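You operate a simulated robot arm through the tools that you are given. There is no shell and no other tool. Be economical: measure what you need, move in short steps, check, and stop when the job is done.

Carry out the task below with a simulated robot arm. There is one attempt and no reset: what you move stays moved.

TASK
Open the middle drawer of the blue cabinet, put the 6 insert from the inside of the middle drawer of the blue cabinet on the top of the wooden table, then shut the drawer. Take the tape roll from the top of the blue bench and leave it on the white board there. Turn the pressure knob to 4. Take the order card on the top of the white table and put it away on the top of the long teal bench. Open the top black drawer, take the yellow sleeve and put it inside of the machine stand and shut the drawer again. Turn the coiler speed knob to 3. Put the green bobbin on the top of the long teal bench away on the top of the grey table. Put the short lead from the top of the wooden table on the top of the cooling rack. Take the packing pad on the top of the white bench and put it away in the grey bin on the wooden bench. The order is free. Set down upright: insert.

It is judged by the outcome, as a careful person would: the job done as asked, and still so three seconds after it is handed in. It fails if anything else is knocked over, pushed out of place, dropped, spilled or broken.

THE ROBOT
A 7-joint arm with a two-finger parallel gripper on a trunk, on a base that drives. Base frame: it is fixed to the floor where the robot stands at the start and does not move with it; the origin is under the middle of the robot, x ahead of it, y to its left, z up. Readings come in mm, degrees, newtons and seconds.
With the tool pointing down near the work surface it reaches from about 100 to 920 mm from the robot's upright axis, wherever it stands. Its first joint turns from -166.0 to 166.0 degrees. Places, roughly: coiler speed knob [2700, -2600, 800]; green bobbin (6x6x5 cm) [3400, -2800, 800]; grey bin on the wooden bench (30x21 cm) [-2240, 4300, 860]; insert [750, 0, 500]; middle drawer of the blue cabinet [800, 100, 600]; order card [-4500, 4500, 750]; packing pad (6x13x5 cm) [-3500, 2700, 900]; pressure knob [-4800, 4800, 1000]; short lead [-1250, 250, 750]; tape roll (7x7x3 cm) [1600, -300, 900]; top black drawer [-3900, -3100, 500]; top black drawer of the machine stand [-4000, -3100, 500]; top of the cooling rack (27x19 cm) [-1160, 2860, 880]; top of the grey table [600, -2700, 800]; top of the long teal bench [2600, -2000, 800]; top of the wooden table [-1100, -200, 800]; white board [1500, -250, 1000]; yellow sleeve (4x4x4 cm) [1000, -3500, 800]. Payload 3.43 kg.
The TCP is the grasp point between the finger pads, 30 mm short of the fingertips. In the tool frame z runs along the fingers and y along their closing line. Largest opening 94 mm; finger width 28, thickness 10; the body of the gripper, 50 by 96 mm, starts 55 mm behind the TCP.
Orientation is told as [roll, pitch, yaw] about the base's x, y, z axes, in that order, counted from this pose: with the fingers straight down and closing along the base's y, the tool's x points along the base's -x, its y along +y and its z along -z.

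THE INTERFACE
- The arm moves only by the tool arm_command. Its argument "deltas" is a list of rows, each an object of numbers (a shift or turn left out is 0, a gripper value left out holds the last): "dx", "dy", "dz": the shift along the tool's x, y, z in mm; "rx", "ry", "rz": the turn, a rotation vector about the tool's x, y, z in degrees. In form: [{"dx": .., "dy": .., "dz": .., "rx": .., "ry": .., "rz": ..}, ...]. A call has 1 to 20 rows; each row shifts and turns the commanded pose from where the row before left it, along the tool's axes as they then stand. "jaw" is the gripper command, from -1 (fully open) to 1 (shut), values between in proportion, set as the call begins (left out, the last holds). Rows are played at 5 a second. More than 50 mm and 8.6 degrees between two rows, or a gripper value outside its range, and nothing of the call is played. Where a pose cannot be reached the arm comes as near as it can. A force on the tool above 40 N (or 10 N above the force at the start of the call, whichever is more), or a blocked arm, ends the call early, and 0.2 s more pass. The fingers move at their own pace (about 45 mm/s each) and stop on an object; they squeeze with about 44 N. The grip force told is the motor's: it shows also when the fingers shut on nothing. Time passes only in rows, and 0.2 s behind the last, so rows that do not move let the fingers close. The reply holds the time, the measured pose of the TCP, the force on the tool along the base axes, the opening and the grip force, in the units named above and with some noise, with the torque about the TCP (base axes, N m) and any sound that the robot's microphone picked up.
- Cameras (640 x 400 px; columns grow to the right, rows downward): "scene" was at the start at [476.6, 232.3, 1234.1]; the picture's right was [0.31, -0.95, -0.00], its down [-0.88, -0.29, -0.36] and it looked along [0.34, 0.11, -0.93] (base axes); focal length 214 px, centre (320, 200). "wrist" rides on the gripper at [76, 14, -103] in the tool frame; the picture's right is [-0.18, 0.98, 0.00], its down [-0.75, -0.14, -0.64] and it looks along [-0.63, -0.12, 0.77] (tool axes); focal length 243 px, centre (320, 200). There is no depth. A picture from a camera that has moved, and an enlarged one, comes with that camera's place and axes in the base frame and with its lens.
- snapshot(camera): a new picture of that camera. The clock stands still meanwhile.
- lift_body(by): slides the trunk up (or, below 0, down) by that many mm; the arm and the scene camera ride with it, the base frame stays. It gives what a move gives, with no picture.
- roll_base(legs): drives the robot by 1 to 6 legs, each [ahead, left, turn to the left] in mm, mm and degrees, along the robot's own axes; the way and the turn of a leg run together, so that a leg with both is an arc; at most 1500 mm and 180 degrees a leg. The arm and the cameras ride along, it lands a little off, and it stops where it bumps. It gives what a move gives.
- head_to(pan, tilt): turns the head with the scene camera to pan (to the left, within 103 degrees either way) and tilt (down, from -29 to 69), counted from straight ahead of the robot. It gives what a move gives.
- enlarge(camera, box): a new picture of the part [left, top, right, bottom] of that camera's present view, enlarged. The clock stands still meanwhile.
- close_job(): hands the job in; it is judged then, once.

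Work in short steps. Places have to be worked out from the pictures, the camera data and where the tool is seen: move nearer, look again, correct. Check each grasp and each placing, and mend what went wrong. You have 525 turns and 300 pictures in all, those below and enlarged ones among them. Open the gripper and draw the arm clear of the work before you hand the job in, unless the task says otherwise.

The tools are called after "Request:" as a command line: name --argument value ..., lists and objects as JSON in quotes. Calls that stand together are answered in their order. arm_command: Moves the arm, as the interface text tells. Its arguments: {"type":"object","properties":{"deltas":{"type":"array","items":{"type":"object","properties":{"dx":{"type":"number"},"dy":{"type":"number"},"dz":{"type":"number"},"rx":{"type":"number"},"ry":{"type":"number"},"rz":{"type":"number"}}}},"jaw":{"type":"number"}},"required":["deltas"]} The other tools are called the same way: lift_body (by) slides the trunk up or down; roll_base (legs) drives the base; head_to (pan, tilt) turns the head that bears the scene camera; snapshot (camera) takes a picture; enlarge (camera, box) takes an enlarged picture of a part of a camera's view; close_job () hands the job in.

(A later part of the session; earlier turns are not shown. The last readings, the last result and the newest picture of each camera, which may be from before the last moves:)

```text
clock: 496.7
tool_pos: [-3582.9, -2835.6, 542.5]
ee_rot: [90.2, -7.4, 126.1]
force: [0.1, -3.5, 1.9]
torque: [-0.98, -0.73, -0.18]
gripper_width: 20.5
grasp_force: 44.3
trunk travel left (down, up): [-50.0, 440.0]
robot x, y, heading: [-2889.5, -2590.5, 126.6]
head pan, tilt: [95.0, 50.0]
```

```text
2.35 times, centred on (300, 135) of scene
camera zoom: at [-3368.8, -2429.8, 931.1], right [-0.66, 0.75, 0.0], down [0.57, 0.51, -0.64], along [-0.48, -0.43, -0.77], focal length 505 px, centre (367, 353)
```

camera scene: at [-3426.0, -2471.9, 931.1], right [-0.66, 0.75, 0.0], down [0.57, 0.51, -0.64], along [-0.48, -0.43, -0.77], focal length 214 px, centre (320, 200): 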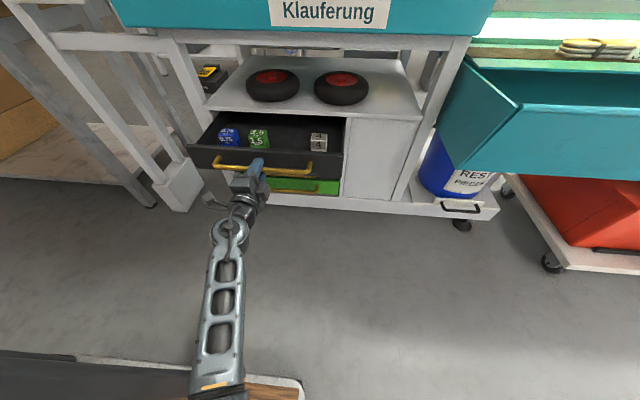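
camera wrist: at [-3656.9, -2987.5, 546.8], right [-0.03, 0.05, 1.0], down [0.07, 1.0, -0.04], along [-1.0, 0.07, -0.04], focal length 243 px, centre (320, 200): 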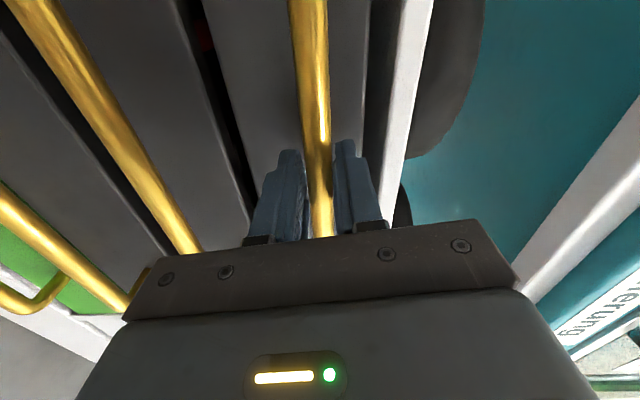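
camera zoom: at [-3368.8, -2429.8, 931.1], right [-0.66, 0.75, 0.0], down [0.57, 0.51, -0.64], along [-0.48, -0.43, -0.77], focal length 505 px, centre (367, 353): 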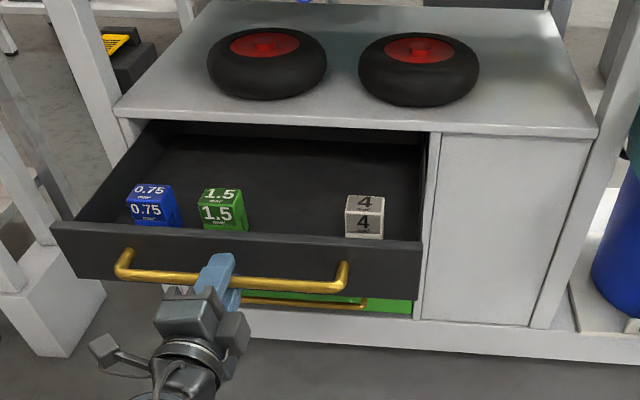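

Open ~250 mm: enough. Release, back off, raise the trunk.

Request:
arm_command --deltas '[{}, {}, {}, {}]' --jaw -0.4

Request:
roll_base --legs '[[0, -150, 0]]'

Request:
lift_body --by 400

Request:
arm_command --deltas '[{"rz": -8.2}, {"rz": -8.2}, {"rz": -8.2}, {"rz": -8.2}, {"rz": -8.2}, {"rz": -8.2}, {"rz": -8.2}, {"rz": -8.2}, {"rz": -8.2}, {"rz": -8.2}, {}]'

Request:
arm_command --deltas '[{"ry": 8.2}, {"ry": 8.2}, {"ry": 8.2}, {"ry": 8.2}, {"ry": 8.2}, {"ry": 8.2}, {"ry": 8.2}, {"ry": 8.2}, {"ry": 8.2}, {"ry": 8.2}, {"ry": 8.2}, {}]'

```text
clock: 497.7
tool_pos: [-3582.4, -2836.7, 543.2]
ee_rot: [90.2, -7.4, 126.0]
force: [0.6, 0.2, 0.5]
torque: [-0.02, 0.0, -0.02]
gripper_width: 65.7
grasp_force: 0.0
trunk travel left (down, up): [-50.0, 440.0]
robot x, y, heading: [-2888.0, -2588.3, 126.4]
head pan, tilt: [95.0, 50.0]
```

```text
clock: 499.0
tool_pos: [-3464.8, -2748.3, 542.7]
ee_rot: [90.1, -7.4, 126.0]
force: [-0.6, -0.2, -0.3]
torque: [-0.02, 0.02, -0.01]
gripper_width: 65.9
grasp_force: 0.0
trunk travel left (down, up): [-50.0, 440.0]
robot x, y, heading: [-2767.9, -2503.0, 126.5]
head pan, tilt: [95.0, 50.0]
```

```text
clock: 502.9
tool_pos: [-3465.5, -2746.9, 943.3]
ee_rot: [90.1, -7.4, 125.9]
force: [0.8, -1.1, 0.1]
torque: [0.0, -0.01, 0.0]
gripper_width: 65.8
grasp_force: 0.2
trunk travel left (down, up): [-450.0, 40.0]
robot x, y, heading: [-2767.3, -2502.0, 126.4]
head pan, tilt: [95.0, 50.0]
```

```text
clock: 505.3
tool_pos: [-3464.5, -2747.5, 942.5]
ee_rot: [97.5, -89.5, 118.6]
force: [-0.5, 0.8, -0.1]
torque: [-0.02, 0.03, 0.0]
gripper_width: 65.7
grasp_force: 0.0
trunk travel left (down, up): [-450.0, 40.0]
robot x, y, heading: [-2770.7, -2503.3, 126.5]
head pan, tilt: [95.0, 50.0]
```

```text
clock: 508.1
tool_pos: [-3441.8, -2746.7, 914.1]
ee_rot: [0.7, 2.6, -143.1]
force: [1.3, -0.1, 0.0]
torque: [0.03, -0.01, -0.01]
gripper_width: 65.7
grasp_force: 0.1
trunk travel left (down, up): [-450.0, 40.0]
robot x, y, heading: [-2769.2, -2504.2, 126.6]
head pan, tilt: [95.0, 50.0]
stopped in row 12: the arm was blocked; the commanded pose is now the measured one
```

Tool is vertical. Raise it, drive back to the sleeve.

Request:
lift_body --by 38

Request:
arm_command --deltas '[{"dz": -40}, {"dz": -35}, {}]'

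Request:
roll_base --legs '[[-1066, 0, 0], [0, 470, 0]]'

Request:
snapshot --camera "wrist"

```text
clock: 508.9
tool_pos: [-3442.1, -2746.0, 952.0]
ee_rot: [0.8, 2.6, -143.2]
force: [-0.2, 0.1, -0.4]
torque: [-0.03, -0.03, -0.01]
gripper_width: 66.0
grasp_force: 0.1
trunk travel left (down, up): [-488.0, 2.0]
robot x, y, heading: [-2770.9, -2506.2, 126.4]
head pan, tilt: [95.0, 50.0]
```

```text
clock: 509.9
tool_pos: [-3428.4, -2749.8, 1005.8]
ee_rot: [1.0, 4.5, -142.4]
force: [-0.7, 0.9, -0.5]
torque: [0.05, -0.02, 0.03]
gripper_width: 65.8
grasp_force: 0.0
trunk travel left (down, up): [-488.0, 2.0]
robot x, y, heading: [-2770.3, -2504.5, 126.3]
head pan, tilt: [95.0, 50.0]
stopped in row 3: the arm was blocked; the commanded pose is now the measured one
```

```text
clock: 517.8
tool_pos: [-3158.5, -3908.6, 1006.8]
ee_rot: [1.0, 4.4, -141.3]
force: [1.1, 0.9, -0.2]
torque: [-0.02, -0.03, -0.01]
gripper_width: 65.7
grasp_force: 0.1
trunk travel left (down, up): [-488.0, 2.0]
robot x, y, heading: [-2502.0, -3643.9, 127.3]
head pan, tilt: [95.0, 50.0]
```

```text
73 pictures are left
camera wrist: at [-3095.4, -3874.8, 1114.7], right [0.47, -0.88, 0.0], down [-0.72, -0.38, 0.58], along [-0.51, -0.28, -0.81], focal length 243 px, centre (320, 200)
```

wrist: 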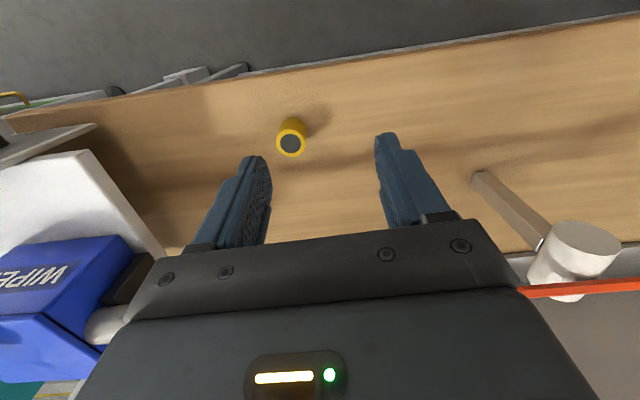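

Sleeve right there. Level, align, descend to z≈872 and grip.

Request:
arm_command --deltas '[{"rx": -3.5, "ry": 2.8}, {"dx": -13, "dy": -18}, {"dx": -12, "dy": -18}, {"dz": 40}, {"dz": 35}, {}]'

Request:
snapshot --camera "wrist"

```text
clock: 519.2
tool_pos: [-3190.1, -3893.0, 925.1]
ee_rot: [4.3, 7.1, -141.1]
force: [0.4, 0.2, 0.1]
torque: [0.01, 0.02, -0.01]
gripper_width: 65.8
grasp_force: 0.0
trunk travel left (down, up): [-488.0, 2.0]
robot x, y, heading: [-2500.8, -3643.9, 127.2]
head pan, tilt: [95.0, 50.0]
```

```text
72 pictures are left
camera wrist: at [-3134.7, -3859.1, 1036.4], right [0.47, -0.88, 0.05], down [-0.76, -0.37, 0.53], along [-0.45, -0.29, -0.85], focal length 243 px, centre (320, 200)
```

wrist: 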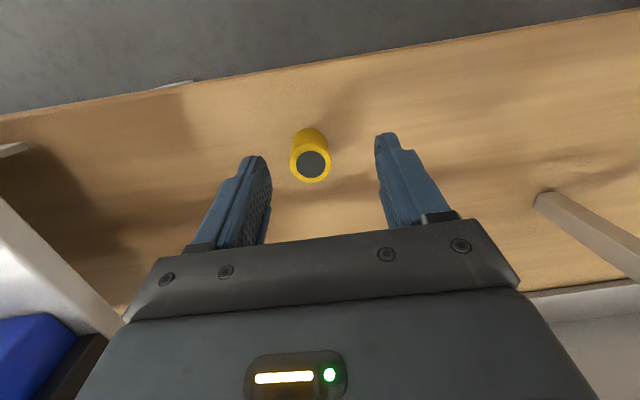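

Fix the tilt with the proper sign, align, and go down.

Request:
arm_command --deltas '[{"rx": 4.3, "ry": -7.1}, {"dx": -11.6, "dy": -4.7}, {"dz": 27}, {"dz": 26}, {}]'

Request:
snapshot --camera "wrist"

```text
clock: 520.4
tool_pos: [-3196.3, -3895.2, 877.7]
ee_rot: [0.1, 0.1, -141.3]
force: [0.7, -0.1, 0.5]
torque: [-0.02, 0.03, -0.02]
gripper_width: 65.8
grasp_force: 0.1
out of reach, approached as far as the arm can: row 4
trunk travel left (down, up): [-488.0, 2.0]
robot x, y, heading: [-2503.2, -3647.0, 127.7]
head pan, tilt: [95.0, 50.0]
```

```text
71 pictures are left
camera wrist: at [-3126.8, -3859.0, 979.0], right [0.47, -0.88, 0.0], down [-0.68, -0.36, 0.64], along [-0.56, -0.3, -0.77], focal length 243 px, centre (320, 200)
```

wrist: 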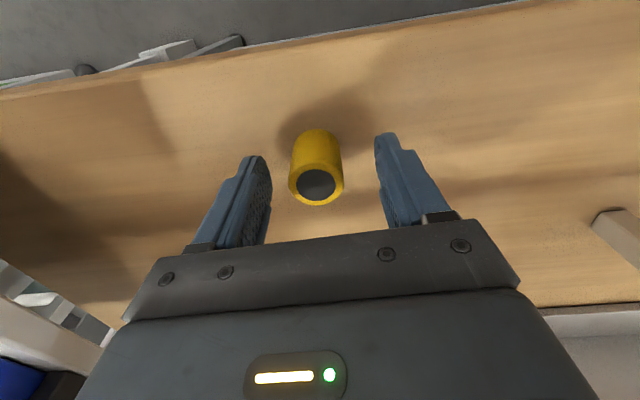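

Good. Close and lift.

Request:
arm_command --deltas '[{}, {}, {}, {}, {}]' --jaw 1

Request:
arm_command --deltas '[{"dz": -40}, {"dz": -45}, {"dz": -40}, {}]'

Request:
roll_base --legs '[[0, -300, -1.5], [1060, 0, 0]]'

Request:
snapshot --camera "wrist"

Request:
snapshot --camera "scene"

```text
clock: 521.6
tool_pos: [-3196.2, -3896.8, 875.7]
ee_rot: [0.1, 0.1, -141.3]
force: [-0.6, 0.7, 1.0]
torque: [0.08, 0.09, -0.03]
gripper_width: 29.0
grasp_force: 43.6
trunk travel left (down, up): [-488.0, 2.0]
robot x, y, heading: [-2502.4, -3647.7, 127.4]
head pan, tilt: [95.0, 50.0]
```

```text
clock: 522.6
tool_pos: [-3194.3, -3898.4, 1003.0]
ee_rot: [0.1, 0.2, -141.4]
force: [-0.8, 0.2, -0.4]
torque: [0.0, 0.0, -0.01]
gripper_width: 30.1
grasp_force: 44.3
trunk travel left (down, up): [-488.0, 2.0]
robot x, y, heading: [-2502.0, -3648.3, 127.3]
head pan, tilt: [95.0, 50.0]
```

```text
clock: 529.7
tool_pos: [-3585.1, -2857.9, 1002.0]
ee_rot: [0.2, 0.1, -142.3]
force: [-1.0, 0.0, -0.7]
torque: [0.01, -0.01, -0.01]
gripper_width: 30.2
grasp_force: 43.8
trunk travel left (down, up): [-488.0, 2.0]
robot x, y, heading: [-2888.3, -2626.5, 126.5]
head pan, tilt: [95.0, 50.0]
```

```text
70 pictures are left
camera wrist: at [-3514.7, -2821.7, 1104.2], right [0.45, -0.89, 0.0], down [-0.68, -0.35, 0.64], along [-0.57, -0.29, -0.77], focal length 243 px, centre (320, 200)
```

wrist: 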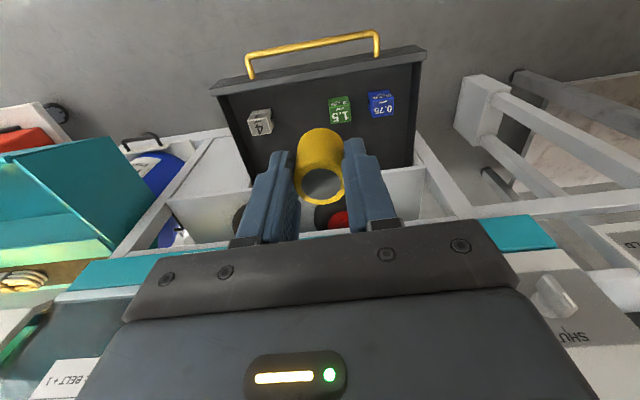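

```text
69 pictures are left
camera scene: at [-3368.8, -2458.1, 1369.1], right [-0.66, 0.75, 0.0], down [0.57, 0.51, -0.64], along [-0.48, -0.43, -0.77], focal length 214 px, centre (320, 200)
```

scene: 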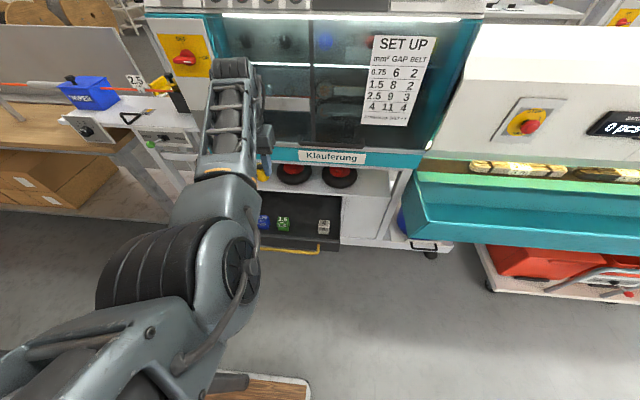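

Open drawer is below; the gap between the white and green cubes is free. Shift the base 69 forward/140 left, then lower with the trunk.

Request:
roll_base --legs '[[69, 140, 0]]'

Request:
lift_body --by -330

Request:
snapshot --camera "wrist"

```text
clock: 531.0
tool_pos: [-3738.0, -2886.8, 1000.5]
ee_rot: [0.1, 0.1, -142.3]
force: [0.6, 1.9, -0.3]
torque: [0.01, -0.01, -0.02]
gripper_width: 30.1
grasp_force: 43.9
trunk travel left (down, up): [-488.0, 2.0]
robot x, y, heading: [-3035.9, -2653.9, 126.7]
head pan, tilt: [95.0, 50.0]
```

```text
clock: 534.3
tool_pos: [-3737.5, -2886.6, 670.7]
ee_rot: [0.1, 0.1, -142.3]
force: [-0.4, -0.7, -0.4]
torque: [-0.03, -0.01, 0.03]
gripper_width: 30.3
grasp_force: 43.7
trunk travel left (down, up): [-158.0, 332.0]
robot x, y, heading: [-3042.4, -2647.6, 126.8]
head pan, tilt: [95.0, 50.0]
```

```text
68 pictures are left
camera wrist: at [-3666.9, -2851.5, 774.2], right [0.46, -0.89, 0.0], down [-0.68, -0.35, 0.64], along [-0.57, -0.29, -0.77], focal length 243 px, centre (320, 200)
```

wrist: 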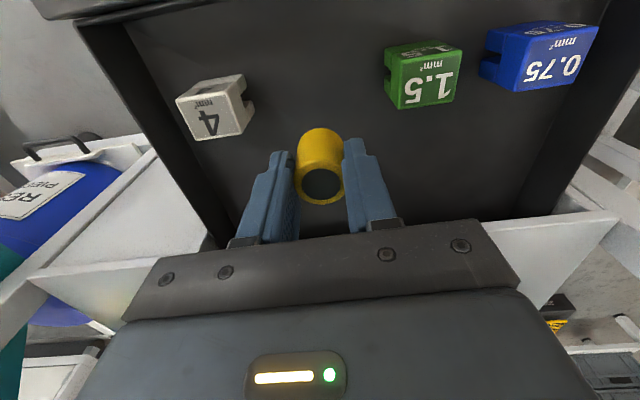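

Well placed. Lower 85 mm, then in small steps.

Request:
lift_body --by -85

Request:
lift_body --by -20

Request:
lift_body --by -10

```text
clock: 535.5
tool_pos: [-3738.1, -2887.4, 588.1]
ee_rot: [0.1, 0.1, -142.3]
force: [0.2, -0.4, 0.1]
torque: [-0.02, 0.02, 0.01]
gripper_width: 30.3
grasp_force: 43.8
trunk travel left (down, up): [-73.0, 417.0]
robot x, y, heading: [-3046.6, -2648.0, 126.7]
head pan, tilt: [95.0, 50.0]
```

```text
clock: 536.2
tool_pos: [-3737.3, -2886.6, 567.1]
ee_rot: [0.1, 0.1, -142.3]
force: [0.1, 0.7, -0.2]
torque: [0.02, -0.04, 0.0]
gripper_width: 30.4
grasp_force: 44.1
trunk travel left (down, up): [-53.0, 437.0]
robot x, y, heading: [-3040.1, -2647.2, 126.6]
head pan, tilt: [95.0, 50.0]
```

```text
clock: 536.8
tool_pos: [-3737.0, -2887.8, 557.2]
ee_rot: [0.1, 0.1, -142.3]
force: [-0.6, 0.4, -0.1]
torque: [0.02, 0.01, 0.02]
gripper_width: 30.3
grasp_force: 44.2
trunk travel left (down, up): [-43.0, 447.0]
robot x, y, heading: [-3040.9, -2646.0, 126.7]
head pan, tilt: [95.0, 50.0]
```

Request:
lift_body --by -10

Request:
lift_body --by -8

Request:
snapshot --camera "wrist"

```text
clock: 537.3
tool_pos: [-3737.6, -2887.4, 546.4]
ee_rot: [0.0, 0.0, -142.2]
force: [-0.5, -0.4, 1.4]
torque: [-0.01, 0.03, 0.0]
gripper_width: 30.0
grasp_force: 43.9
trunk travel left (down, up): [-33.0, 457.0]
robot x, y, heading: [-3039.1, -2647.9, 126.6]
head pan, tilt: [95.0, 50.0]
```

```text
clock: 537.8
tool_pos: [-3739.8, -2888.2, 546.8]
ee_rot: [0.2, -0.5, -142.2]
force: [-1.9, 2.2, 11.2]
torque: [0.11, 0.05, 0.02]
gripper_width: 30.0
grasp_force: 43.6
trunk travel left (down, up): [-28.0, 462.0]
robot x, y, heading: [-3042.8, -2645.6, 126.8]
head pan, tilt: [95.0, 50.0]
stopped: the force on the tool passed its limit at 48 N (the readings are from after the stop); the commanded pose is now the measured one
```

```text
67 pictures are left
camera wrist: at [-3667.9, -2852.3, 648.4], right [0.46, -0.89, 0.0], down [-0.68, -0.35, 0.65], along [-0.58, -0.3, -0.76], focal length 243 px, centre (320, 200)
```

wrist: 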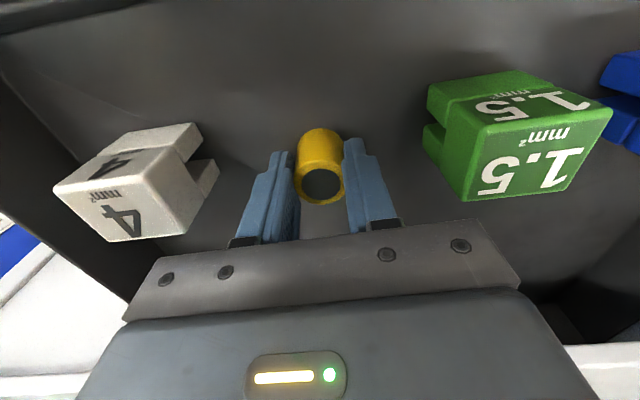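

Contact. Ease up 3 mm, release, and raise.

Request:
lift_body --by 3

Request:
arm_command --deltas '[{}, {}, {}]' --jaw -0.1

Request:
lift_body --by 200

Request:
snapshot --camera "wrist"

```text
clock: 538.3
tool_pos: [-3739.5, -2887.5, 548.7]
ee_rot: [0.2, -0.3, -142.2]
force: [-0.6, 0.3, 0.3]
torque: [-0.01, 0.0, 0.01]
gripper_width: 30.2
grasp_force: 43.6
trunk travel left (down, up): [-31.0, 459.0]
robot x, y, heading: [-3041.1, -2650.2, 126.5]
head pan, tilt: [95.0, 50.0]
```

```text
clock: 539.1
tool_pos: [-3738.6, -2887.9, 548.8]
ee_rot: [0.0, -0.4, -142.3]
force: [-0.3, -0.6, 0.4]
torque: [-0.01, 0.02, 0.01]
gripper_width: 51.6
grasp_force: 0.1
trunk travel left (down, up): [-31.0, 459.0]
robot x, y, heading: [-3041.8, -2646.3, 126.6]
head pan, tilt: [95.0, 50.0]
```

```text
clock: 541.3
tool_pos: [-3738.2, -2888.9, 748.4]
ee_rot: [0.1, -0.4, -142.3]
force: [0.7, 0.2, 0.2]
torque: [0.01, 0.01, -0.02]
gripper_width: 51.7
grasp_force: 0.1
trunk travel left (down, up): [-231.0, 259.0]
robot x, y, heading: [-3041.3, -2646.5, 126.6]
head pan, tilt: [95.0, 50.0]
```

```text
66 pictures are left
camera wrist: at [-3667.8, -2852.2, 850.4], right [0.46, -0.89, 0.0], down [-0.68, -0.35, 0.65], along [-0.57, -0.3, -0.76], focal length 243 px, centre (320, 200)
```

wrist: 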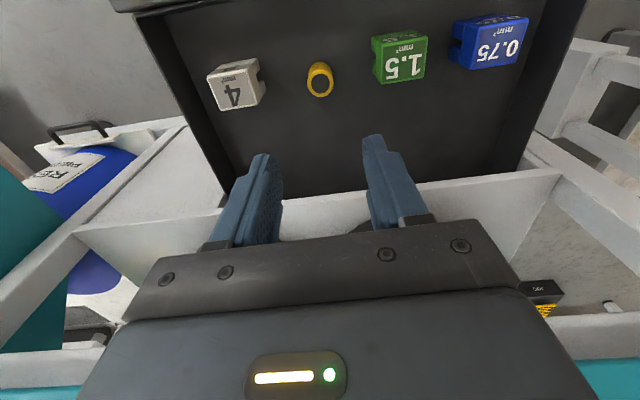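

Sleeve stands in the drawer. Now back out, close the fingers, tilt to ~45° and lower to push the drawer front beside its handle.

Request:
roll_base --legs '[[0, -360, 0], [80, 0, 0]]'

Request:
arm_command --deltas '[{"ry": -7.5}, {"ry": -7.5}, {"ry": -7.5}, {"ry": -7.5}, {"ry": -7.5}, {"ry": -7.5}, {}]' --jaw 1

Request:
lift_body --by -190

Request:
snapshot --camera "wrist"

```text
clock: 544.3
tool_pos: [-3488.1, -2601.5, 748.5]
ee_rot: [0.1, -0.4, -142.3]
force: [-0.2, -0.5, -0.4]
torque: [-0.01, 0.0, -0.02]
gripper_width: 51.4
grasp_force: 0.2
trunk travel left (down, up): [-231.0, 259.0]
robot x, y, heading: [-2789.8, -2362.0, 126.7]
head pan, tilt: [95.0, 50.0]
```

```text
clock: 545.9
tool_pos: [-3488.7, -2601.8, 751.5]
ee_rot: [0.2, -45.4, -142.3]
force: [-0.1, 0.3, 0.5]
torque: [0.03, -0.01, -0.01]
gripper_width: 0.0
grasp_force: 32.7
trunk travel left (down, up): [-231.0, 259.0]
robot x, y, heading: [-2790.1, -2362.2, 126.7]
head pan, tilt: [95.0, 50.0]
```

```text
clock: 548.0
tool_pos: [-3487.1, -2602.4, 558.6]
ee_rot: [0.0, -45.4, -142.3]
force: [-0.1, -0.1, 0.0]
torque: [-0.04, 0.0, -0.01]
gripper_width: 0.1
grasp_force: 33.0
trunk travel left (down, up): [-41.0, 449.0]
robot x, y, heading: [-2791.3, -2364.0, 126.5]
head pan, tilt: [95.0, 50.0]
```

```text
65 pictures are left
camera wrist: at [-3378.1, -2535.5, 576.8], right [0.5, -0.86, 0.13], down [-0.14, 0.07, 0.99], along [-0.85, -0.51, -0.09], focal length 243 px, centre (320, 200)
```

wrist: 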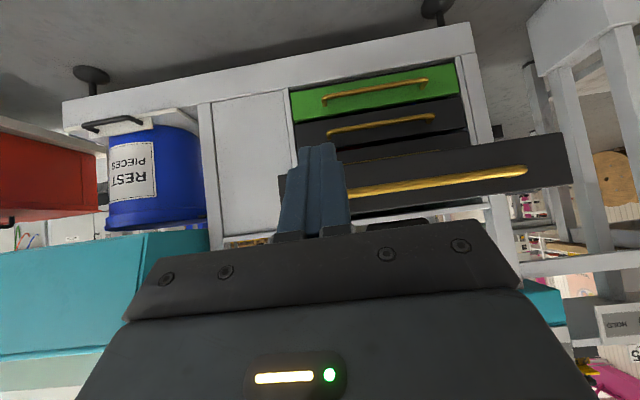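

Fingers are aimed at the panel just beside the handle. Push by driving left.

Request:
roll_base --legs '[[0, 420, 0]]'

Request:
snapshot --camera "wrist"

```text
clock: 550.6
tool_pos: [-3833.7, -2853.6, 560.1]
ee_rot: [0.1, -45.4, -142.6]
force: [-0.1, -0.1, -0.6]
torque: [-0.03, -0.02, -0.01]
gripper_width: 0.0
grasp_force: 32.8
trunk travel left (down, up): [-41.0, 449.0]
robot x, y, heading: [-3135.2, -2614.5, 126.5]
head pan, tilt: [95.0, 50.0]
```

```text
64 pictures are left
camera wrist: at [-3723.0, -2787.8, 576.5], right [0.5, -0.86, 0.13], down [-0.14, 0.07, 0.99], along [-0.86, -0.51, -0.09], focal length 243 px, centre (320, 200)
```

wrist: 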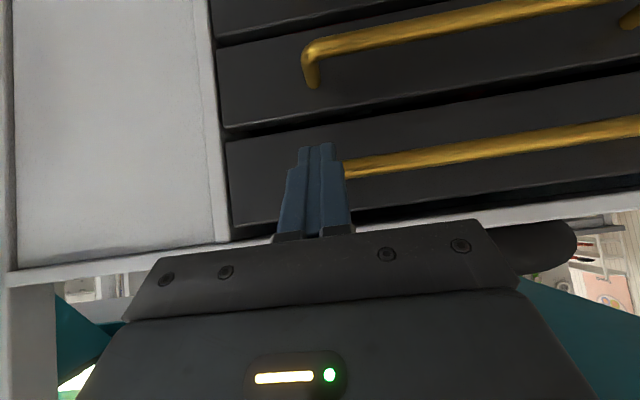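

Pushed along; finish with ~65 mm more.

Request:
roll_base --legs '[[0, 45, 0]]'

Request:
roll_base --legs '[[0, 30, 0]]'

Request:
snapshot --camera "wrist"

```text
clock: 551.4
tool_pos: [-3840.2, -2860.3, 559.3]
ee_rot: [0.1, -44.7, -142.5]
force: [10.4, 10.8, 8.3]
torque: [-0.05, 0.1, 0.0]
gripper_width: 0.0
grasp_force: 33.1
trunk travel left (down, up): [-41.0, 449.0]
robot x, y, heading: [-3147.9, -2620.8, 126.3]
head pan, tilt: [95.0, 50.0]
stopped in leg 1: the force on the tool passed its limit at 168 N (the readings are from after the stop); the commanded pose is now the measured one
```

```text
clock: 552.1
tool_pos: [-3839.1, -2859.8, 560.1]
ee_rot: [-0.1, -44.6, -142.4]
force: [9.6, 10.2, 7.5]
torque: [-0.08, 0.08, -0.01]
gripper_width: 0.0
grasp_force: 32.7
trunk travel left (down, up): [-41.0, 449.0]
robot x, y, heading: [-3148.5, -2624.1, 126.3]
head pan, tilt: [95.0, 50.0]
stopped in leg 1: the force on the tool passed its limit at 91 N (the readings are from after the stop); the commanded pose is now the measured one
```

```text
63 pictures are left
camera wrist: at [-3729.7, -2793.7, 579.1], right [0.5, -0.86, 0.13], down [-0.15, 0.06, 0.99], along [-0.85, -0.51, -0.1], focal length 243 px, centre (320, 200)
```

wrist: 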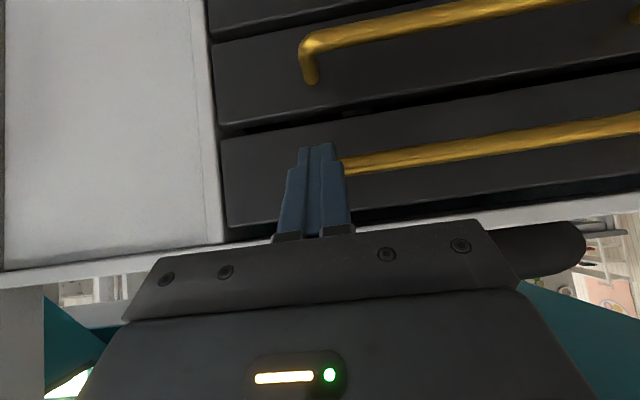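

Hard stop (168 N). Back off, raise, and verify.

Request:
roll_base --legs '[[0, -300, 0]]'

Request:
lift_body --by 400

Request:
enlarge --camera "scene" --box '[160, 120, 460, 300]'

```text
clock: 554.1
tool_pos: [-3596.8, -2673.8, 559.5]
ee_rot: [0.0, -44.6, -143.1]
force: [0.0, 0.4, 0.5]
torque: [-0.02, 0.01, 0.0]
gripper_width: 0.1
grasp_force: 33.2
trunk travel left (down, up): [-41.0, 449.0]
robot x, y, heading: [-2899.0, -2444.7, 125.8]
head pan, tilt: [95.0, 50.0]
```

```text
clock: 558.0
tool_pos: [-3597.2, -2673.6, 958.8]
ee_rot: [-0.1, -44.5, -143.2]
force: [0.1, 0.3, 0.8]
torque: [0.01, 0.02, 0.03]
gripper_width: 0.0
grasp_force: 33.0
trunk travel left (down, up): [-441.0, 49.0]
robot x, y, heading: [-2896.4, -2443.9, 125.6]
head pan, tilt: [95.0, 50.0]
```

```text
2.13 times, centred on (310, 210) of scene
camera zoom: at [-3378.4, -2277.3, 1321.6], right [-0.65, 0.76, 0.0], down [0.58, 0.5, -0.64], along [-0.49, -0.42, -0.77], focal length 458 px, centre (341, 179)
```

zoom: 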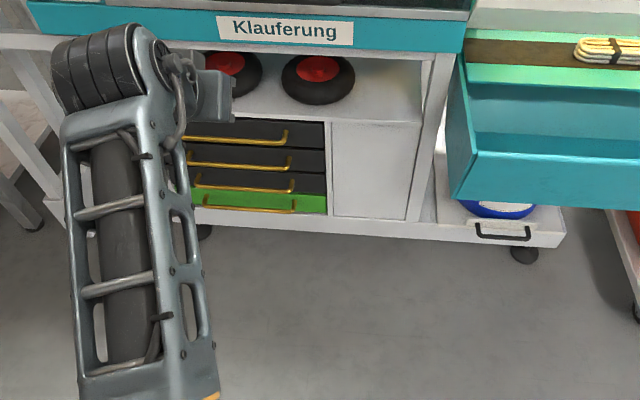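

Drawer shut. Next, the short lead on the wooden table. Back away, raise, turn around, and drive there.

Request:
lift_body --by 48

Request:
arm_command --deltas '[{"ry": 7.5}, {"ry": 7.5}, {"ry": 7.5}, {"ry": 7.5}, {"ry": 7.5}, {"ry": 7}, {"dz": -30}, {}]' --jaw -1

Request:
roll_base --legs '[[0, -500, 0], [0, 0, 90], [0, 0, 90], [0, 1450, 0]]'

Request:
head_to --pan 90 --tilt 35

Request:
snapshot --camera "scene"

```text
clock: 558.9
tool_pos: [-3596.9, -2674.0, 1006.9]
ee_rot: [0.1, -44.4, -143.1]
force: [0.3, -0.4, -0.1]
torque: [0.0, 0.02, -0.01]
gripper_width: 0.0
grasp_force: 33.0
trunk travel left (down, up): [-489.0, 1.0]
robot x, y, heading: [-2894.7, -2447.7, 125.7]
head pan, tilt: [95.0, 50.0]
```

```text
clock: 560.9
tool_pos: [-3575.5, -2673.2, 1008.7]
ee_rot: [0.1, 2.6, -142.0]
force: [-0.4, 0.0, -0.9]
torque: [0.04, 0.02, 0.01]
gripper_width: 94.1
grasp_force: 0.1
trunk travel left (down, up): [-489.0, 1.0]
robot x, y, heading: [-2902.6, -2446.5, 125.8]
head pan, tilt: [95.0, 50.0]
stopped in row 8: the arm was blocked; the commanded pose is now the measured one
```

```text
clock: 578.0
tool_pos: [-590.9, -1234.2, 1009.1]
ee_rot: [0.2, 2.5, 33.4]
force: [1.5, -0.6, -0.1]
torque: [0.0, -0.02, -0.03]
gripper_width: 94.1
grasp_force: 0.1
trunk travel left (down, up): [-489.0, 1.0]
robot x, y, heading: [-1285.8, -1410.2, -58.6]
head pan, tilt: [95.0, 50.0]
```

```text
clock: 578.8
tool_pos: [-593.4, -1233.1, 1008.3]
ee_rot: [0.2, 2.5, 33.4]
force: [-0.3, -0.2, 0.3]
torque: [0.05, 0.03, 0.01]
gripper_width: 94.4
grasp_force: 0.1
trunk travel left (down, up): [-489.0, 1.0]
robot x, y, heading: [-1285.4, -1407.7, -58.6]
head pan, tilt: [90.0, 35.0]
```

```text
61 pictures are left
camera scene: at [-804.4, -1611.8, 1391.3], right [0.52, -0.86, 0.0], down [-0.49, -0.3, -0.82], along [0.7, 0.42, -0.57], focal length 214 px, centre (320, 200)
```

scene: 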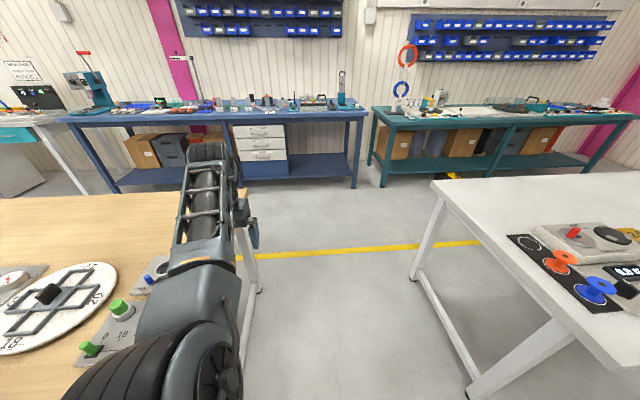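

I'm behind the wooden table. Correct heading and back up along it to the short lead.

Request:
roll_base --legs '[[0, 0, 4.4], [-1250, 0, 0]]'

Request:
snapshot --camera "scene"

Request:
snapshot --camera "wrist"

```text
clock: 585.6
tool_pos: [-1349.7, -143.8, 1008.2]
ee_rot: [0.2, 2.5, 38.1]
force: [0.3, 0.2, -0.7]
torque: [0.02, -0.01, 0.06]
gripper_width: 93.8
grasp_force: 0.0
trunk travel left (down, up): [-489.0, 1.0]
robot x, y, heading: [-2028.4, -375.7, -54.0]
head pan, tilt: [90.0, 35.0]
```

```text
60 pictures are left
camera scene: at [-1532.4, -538.4, 1391.4], right [0.59, -0.81, 0.0], down [-0.47, -0.34, -0.82], along [0.66, 0.48, -0.57], focal length 214 px, centre (320, 200)
```

scene: 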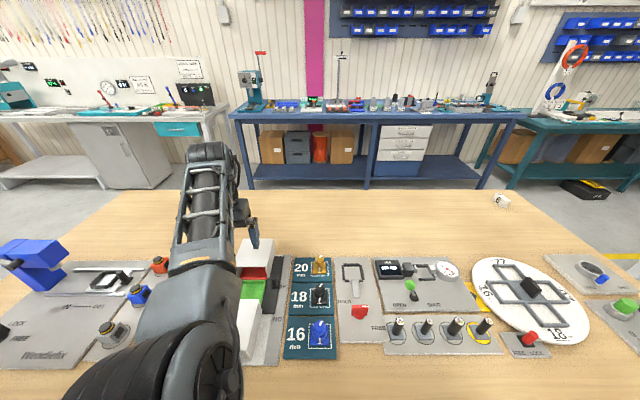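

```text
59 pictures are left
camera wrist: at [-1414.9, -175.8, 1113.9], right [-0.46, 0.89, 0.0], down [0.7, 0.37, 0.61], along [0.54, 0.28, -0.79], focal length 243 px, centre (320, 200)
```

wrist: 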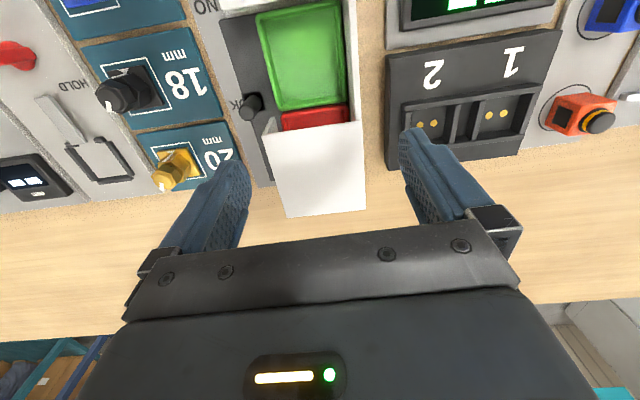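

The lead should be near where my arm hides; zoom in on the left half of the scene view.

Request:
enlarge --camera "scene" --box '[0, 170, 300, 370]'

```text
2.00 times, centred on (150, 270) of scene
camera zoom: at [-1532.4, -538.4, 1391.4], right [0.59, -0.81, 0.0], down [-0.47, -0.34, -0.82], along [0.66, 0.48, -0.57], focal length 429 px, centre (660, 60)
```

zoom: 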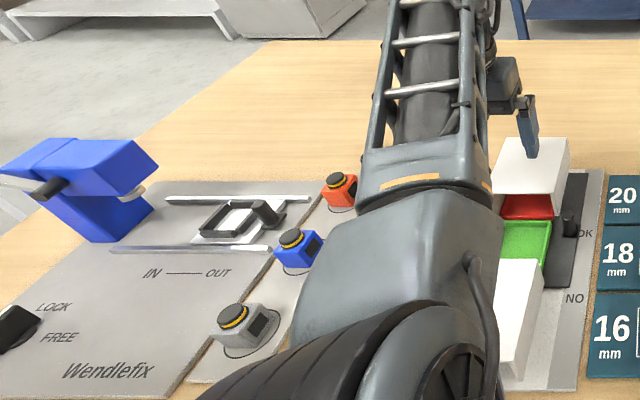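

Back up 260 mm to uncover that area.

Request:
roll_base --legs '[[-260, 0, 0]]'

Request:
enlarge --camera "scene" --box '[120, 150, 480, 370]'

```text
clock: 587.5
tool_pos: [-1504.7, 68.1, 1007.7]
ee_rot: [0.2, 2.4, 37.7]
force: [-0.8, 0.0, 0.3]
torque: [0.02, -0.01, -0.01]
gripper_width: 94.1
grasp_force: 0.1
trunk travel left (down, up): [-489.0, 1.0]
robot x, y, heading: [-2182.5, -161.3, -54.5]
head pan, tilt: [90.0, 35.0]
```

```text
1.78 times, centred on (300, 260) of scene
camera zoom: at [-1687.0, -326.8, 1391.3], right [0.58, -0.81, 0.0], down [-0.47, -0.33, -0.82], along [0.67, 0.48, -0.57], focal length 381 px, centre (356, 93)
```

zoom: 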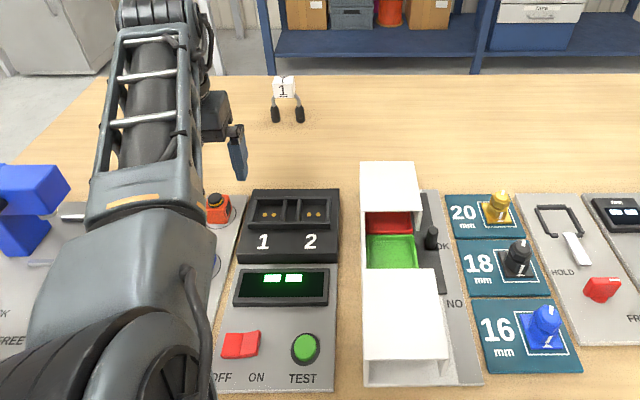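

The short lead (tagged "1") is on the far (aisle) side of this table at ≈(−1173,249). I must go around the table's end; turn around and look ahead.

Request:
roll_base --legs '[[0, -220, 0], [0, 0, 90], [0, 0, 90]]'

Request:
head_to --pan -30 --tilt 25

Request:
snapshot --camera "scene"

```text
clock: 596.9
tool_pos: [-3034.8, -514.5, 1009.4]
ee_rot: [0.2, 2.5, -142.1]
force: [0.3, -0.3, -0.7]
torque: [0.01, -0.01, 0.01]
gripper_width: 94.0
grasp_force: 0.1
trunk travel left (down, up): [-489.0, 1.0]
robot x, y, heading: [-2356.7, -285.3, 125.8]
head pan, tilt: [90.0, 35.0]
```

```text
clock: 598.9
tool_pos: [-3033.8, -515.7, 1009.2]
ee_rot: [0.2, 2.5, -142.0]
force: [-0.3, 0.1, 0.1]
torque: [-0.02, 0.01, -0.01]
gripper_width: 94.4
grasp_force: 0.1
trunk travel left (down, up): [-489.0, 1.0]
robot x, y, heading: [-2362.3, -287.2, 125.9]
head pan, tilt: [-30.0, 25.0]
```

```text
56 pictures are left
camera scene: at [-2788.5, 22.4, 1407.2], right [0.99, 0.1, 0.0], down [0.04, -0.42, -0.91], along [-0.09, 0.9, -0.42], focal length 214 px, centre (320, 200)
```

scene: 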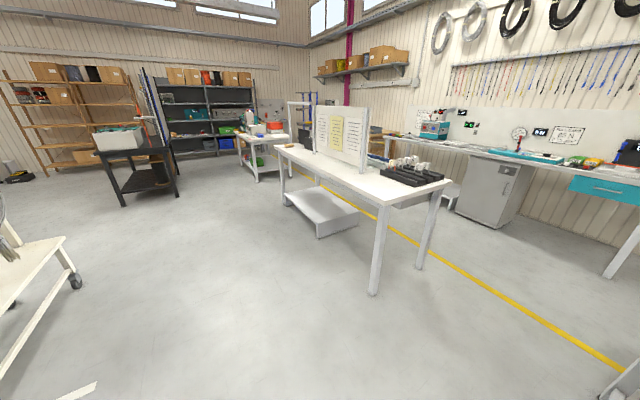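

Route: forward past the wooden table's end, slide right through the gap between tables, then back up in the aisle.

Request:
roll_base --legs '[[850, 0, 0], [0, -1050, 0], [0, -1020, 0], [-1200, 0, 0]]'

Request:
snapshot --camera "wrist"

```text
clock: 619.1
tool_pos: [-1105.4, 469.9, 1008.8]
ee_rot: [0.3, 2.6, -139.6]
force: [0.0, 0.4, 1.1]
torque: [0.02, -0.03, -0.01]
gripper_width: 94.2
grasp_force: 0.0
trunk travel left (down, up): [-489.0, 1.0]
robot x, y, heading: [-439.2, 725.9, 128.2]
head pan, tilt: [-30.0, 25.0]
```

```text
55 pictures are left
camera wrist: at [-1040.1, 505.3, 1113.6], right [0.5, -0.87, -0.01], down [-0.69, -0.4, 0.61], along [-0.53, -0.3, -0.79], focal length 243 px, centre (320, 200)
```

wrist: 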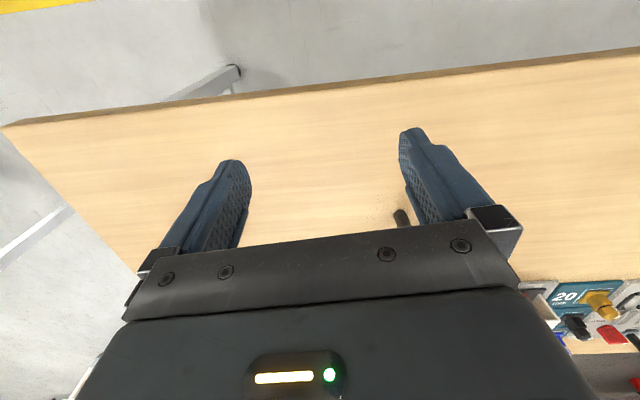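

The lead's connector is just visible. Shift the base back 110 and left 110 mm to see it fully.

Request:
roll_base --legs '[[-110, 110, -2.3]]'

Request:
snapshot --camera "wrist"

```text
clock: 620.5
tool_pos: [-1134.8, 341.2, 1008.7]
ee_rot: [0.2, 2.5, -141.6]
force: [-0.6, -0.5, 0.2]
torque: [0.02, -0.03, -0.01]
gripper_width: 94.1
grasp_force: 0.1
trunk travel left (down, up): [-489.0, 1.0]
robot x, y, heading: [-461.7, 579.1, 126.0]
head pan, tilt: [-30.0, 25.0]
```

```text
54 pictures are left
camera wrist: at [-1068.8, 375.9, 1113.6], right [0.47, -0.89, -0.01], down [-0.7, -0.37, 0.61], along [-0.54, -0.28, -0.79], focal length 243 px, centre (320, 200)
```

wrist: 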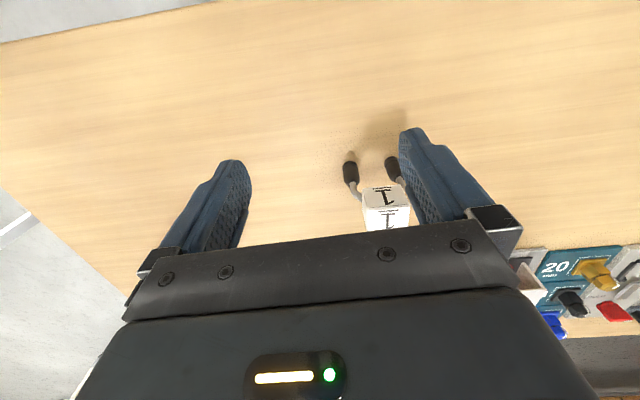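

The lead has a white tag box "1" at ≈(−1213,198). Move the base 130 mm left and the tool 69 mm sideways above it.

Request:
roll_base --legs '[[0, 130, 0]]'

Request:
arm_command --deltas '[{"rx": 0.2, "ry": -2.5}, {"dx": -10, "dy": 35}, {"dx": -10, "dy": 34}, {"dz": 40}, {"dz": 40}, {}]'

Request:
snapshot --camera "wrist"

```text
clock: 621.8
tool_pos: [-1243.5, 262.1, 1007.8]
ee_rot: [0.2, 2.5, -141.5]
force: [-0.1, 0.1, -0.5]
torque: [0.01, 0.05, 0.01]
gripper_width: 94.2
grasp_force: 0.3
trunk travel left (down, up): [-489.0, 1.0]
robot x, y, heading: [-569.0, 496.9, 126.2]
head pan, tilt: [-30.0, 25.0]
```

```text
clock: 623.2
tool_pos: [-1217.1, 195.9, 924.3]
ee_rot: [0.0, 0.0, -141.6]
force: [0.0, 0.6, 0.8]
torque: [0.03, 0.0, -0.05]
gripper_width: 93.7
grasp_force: 0.0
trunk travel left (down, up): [-489.0, 1.0]
robot x, y, heading: [-572.9, 497.1, 126.2]
head pan, tilt: [-30.0, 25.0]
```

```text
53 pictures are left
camera wrist: at [-1148.1, 232.6, 1027.1], right [0.47, -0.88, 0.0], down [-0.68, -0.36, 0.64], along [-0.57, -0.3, -0.77], focal length 243 px, centre (320, 200)
```

wrist: 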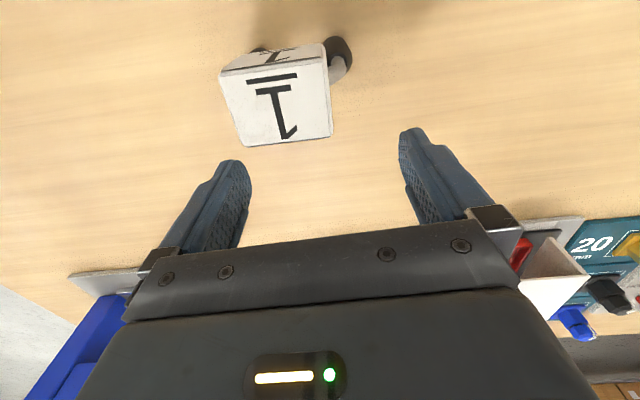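

The tag stands high (top ≈ z 890) at ≈(−1192,231). Align over it and check.

Request:
arm_command --deltas '[{"dx": 20, "dy": -6}, {"dx": 21, "dy": -6}, {}]'

Request:
snapshot --camera "wrist"

```text
clock: 624.0
tool_pos: [-1194.8, 230.7, 929.8]
ee_rot: [0.0, 0.1, -141.6]
force: [-0.4, -0.5, 0.3]
torque: [-0.01, -0.01, 0.03]
gripper_width: 94.1
grasp_force: 0.0
trunk travel left (down, up): [-489.0, 1.0]
robot x, y, heading: [-571.5, 498.7, 126.3]
head pan, tilt: [-30.0, 25.0]
```

```text
52 pictures are left
camera wrist: at [-1123.9, 267.2, 1031.0], right [0.47, -0.88, 0.0], down [-0.68, -0.36, 0.64], along [-0.57, -0.3, -0.77], focal length 243 px, centre (320, 200)
```

wrist: 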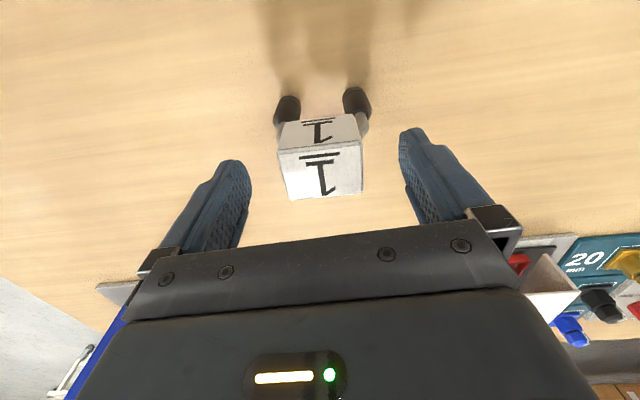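

Tag is centred between the fingers. Descend 38 mm, close, and lift.

Request:
arm_command --deltas '[{"dx": -4, "dz": 20}, {"dz": 18}, {}]'

Request:
arm_command --deltas '[{}, {}, {}, {}]' --jaw 1

Request:
arm_command --deltas '[{"dz": -30}, {"dz": -40}, {"dz": -40}, {}]'

Request:
snapshot --camera "wrist"

```text
clock: 624.8
tool_pos: [-1195.5, 229.1, 891.1]
ee_rot: [-0.1, 0.1, -141.6]
force: [0.5, 0.4, 0.2]
torque: [-0.02, -0.01, 0.01]
gripper_width: 93.9
grasp_force: 0.1
trunk travel left (down, up): [-489.0, 1.0]
robot x, y, heading: [-567.8, 493.6, 126.3]
head pan, tilt: [-30.0, 25.0]
```

```text
clock: 625.8
tool_pos: [-1195.4, 227.7, 891.3]
ee_rot: [-0.1, 0.0, -141.7]
force: [0.2, 0.5, 0.6]
torque: [0.04, 0.09, 0.02]
gripper_width: 68.5
grasp_force: 44.0
trunk travel left (down, up): [-489.0, 1.0]
robot x, y, heading: [-569.6, 495.5, 126.1]
head pan, tilt: [-30.0, 25.0]
```

```text
clock: 626.8
tool_pos: [-1196.1, 227.9, 999.9]
ee_rot: [0.0, 0.1, -141.5]
force: [-0.4, -1.1, -0.9]
torque: [-0.04, 0.01, 0.01]
gripper_width: 68.3
grasp_force: 44.7
trunk travel left (down, up): [-489.0, 1.0]
robot x, y, heading: [-569.2, 497.3, 126.1]
head pan, tilt: [-30.0, 25.0]
```

```text
51 pictures are left
camera wrist: at [-1126.4, 263.9, 1101.7], right [0.47, -0.88, 0.0], down [-0.68, -0.36, 0.64], along [-0.57, -0.3, -0.77], focal length 243 px, centre (320, 200)
```

wrist: 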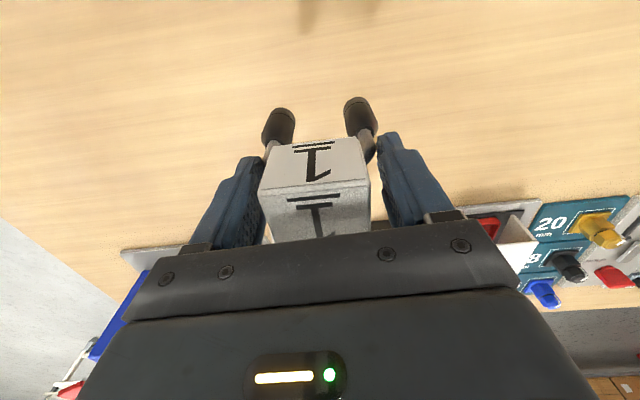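

Lead secured. Drive up the aisle to the gap, turn 180°, and look at the wall bench with the cooling rack.

Request:
arm_command --deltas '[{"dz": -35}, {}]'

Request:
roll_base --legs '[[1150, 0, 0], [0, 70, 0], [0, 0, 90], [0, 0, 90]]'

Request:
head_to --pan 103 --tilt 30

Request:
snapshot --camera "scene"

```text
clock: 627.4
tool_pos: [-1196.9, 228.3, 1035.9]
ee_rot: [0.0, 0.1, -141.6]
force: [0.2, 1.1, -1.6]
torque: [-0.02, 0.02, -0.02]
gripper_width: 68.3
grasp_force: 43.5
trunk travel left (down, up): [-489.0, 1.0]
robot x, y, heading: [-570.9, 496.8, 126.2]
head pan, tilt: [-30.0, 25.0]
```

```text
clock: 641.3
tool_pos: [-670.0, 1617.2, 1035.5]
ee_rot: [-0.1, 0.1, 37.3]
force: [-0.5, 0.2, -1.1]
torque: [0.01, 0.0, 0.04]
gripper_width: 49.6
grasp_force: 43.9
trunk travel left (down, up): [-489.0, 1.0]
robot x, y, heading: [-1300.8, 1360.7, -54.7]
head pan, tilt: [-30.0, 25.0]
```

```text
clock: 643.5
tool_pos: [-669.0, 1618.4, 1034.3]
ee_rot: [0.0, 0.1, 37.4]
force: [0.6, -0.4, -1.7]
torque: [0.02, -0.01, -0.01]
gripper_width: 49.8
grasp_force: 44.1
trunk travel left (down, up): [-489.0, 1.0]
robot x, y, heading: [-1302.4, 1362.3, -55.1]
head pan, tilt: [103.0, 30.0]
```

```text
50 pictures are left
camera scene: at [-821.4, 1206.8, 1399.2], right [0.74, -0.67, 0.0], down [-0.33, -0.37, -0.87], along [0.58, 0.64, -0.5], focal length 214 px, centre (320, 200)
```

scene: 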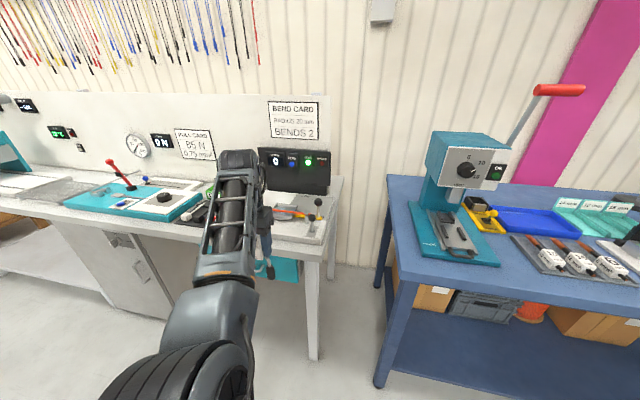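

The grip width changed to 50 mm — check the lead in the gripper.

Request:
snapshot --camera "wrist"

```text
49 pictures are left
camera wrist: at [-737.6, 1584.2, 1137.0], right [-0.45, 0.89, 0.0], down [0.69, 0.35, 0.64], along [0.57, 0.29, -0.77], focal length 243 px, centre (320, 200)
```

wrist: 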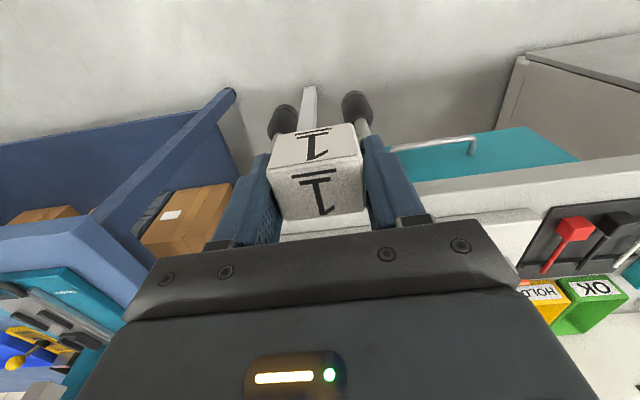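

Lead still firmly held (tag turned flush). Drive backward along the aisle to the cooling rack.

Request:
roll_base --legs '[[0, 0, 0.9], [-1330, 0, 0]]'

Request:
head_to --pan 80 --tilt 35

Request:
snapshot --camera "scene"

```text
clock: 650.5
tool_pos: [-1449.9, 2702.3, 1035.0]
ee_rot: [0.0, 0.1, 37.9]
force: [0.5, -0.4, -1.5]
torque: [-0.02, -0.03, 0.01]
gripper_width: 50.0
grasp_force: 43.9
trunk travel left (down, up): [-489.0, 1.0]
robot x, y, heading: [-2078.9, 2438.8, -54.4]
head pan, tilt: [103.0, 30.0]
```

```text
clock: 651.3
tool_pos: [-1450.3, 2701.4, 1035.2]
ee_rot: [0.0, 0.1, 38.0]
force: [0.4, 0.6, -0.9]
torque: [-0.01, -0.01, -0.01]
gripper_width: 50.0
grasp_force: 44.1
trunk travel left (down, up): [-489.0, 1.0]
robot x, y, heading: [-2080.2, 2443.3, -54.4]
head pan, tilt: [80.0, 35.0]
```

```text
48 pictures are left
camera scene: at [-1578.1, 2259.4, 1391.4], right [0.43, -0.9, 0.0], down [-0.52, -0.25, -0.82], along [0.74, 0.35, -0.57], focal length 214 px, centre (320, 200)
```

scene: 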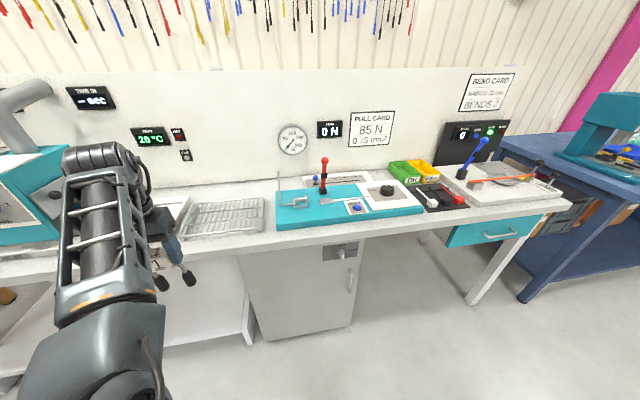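

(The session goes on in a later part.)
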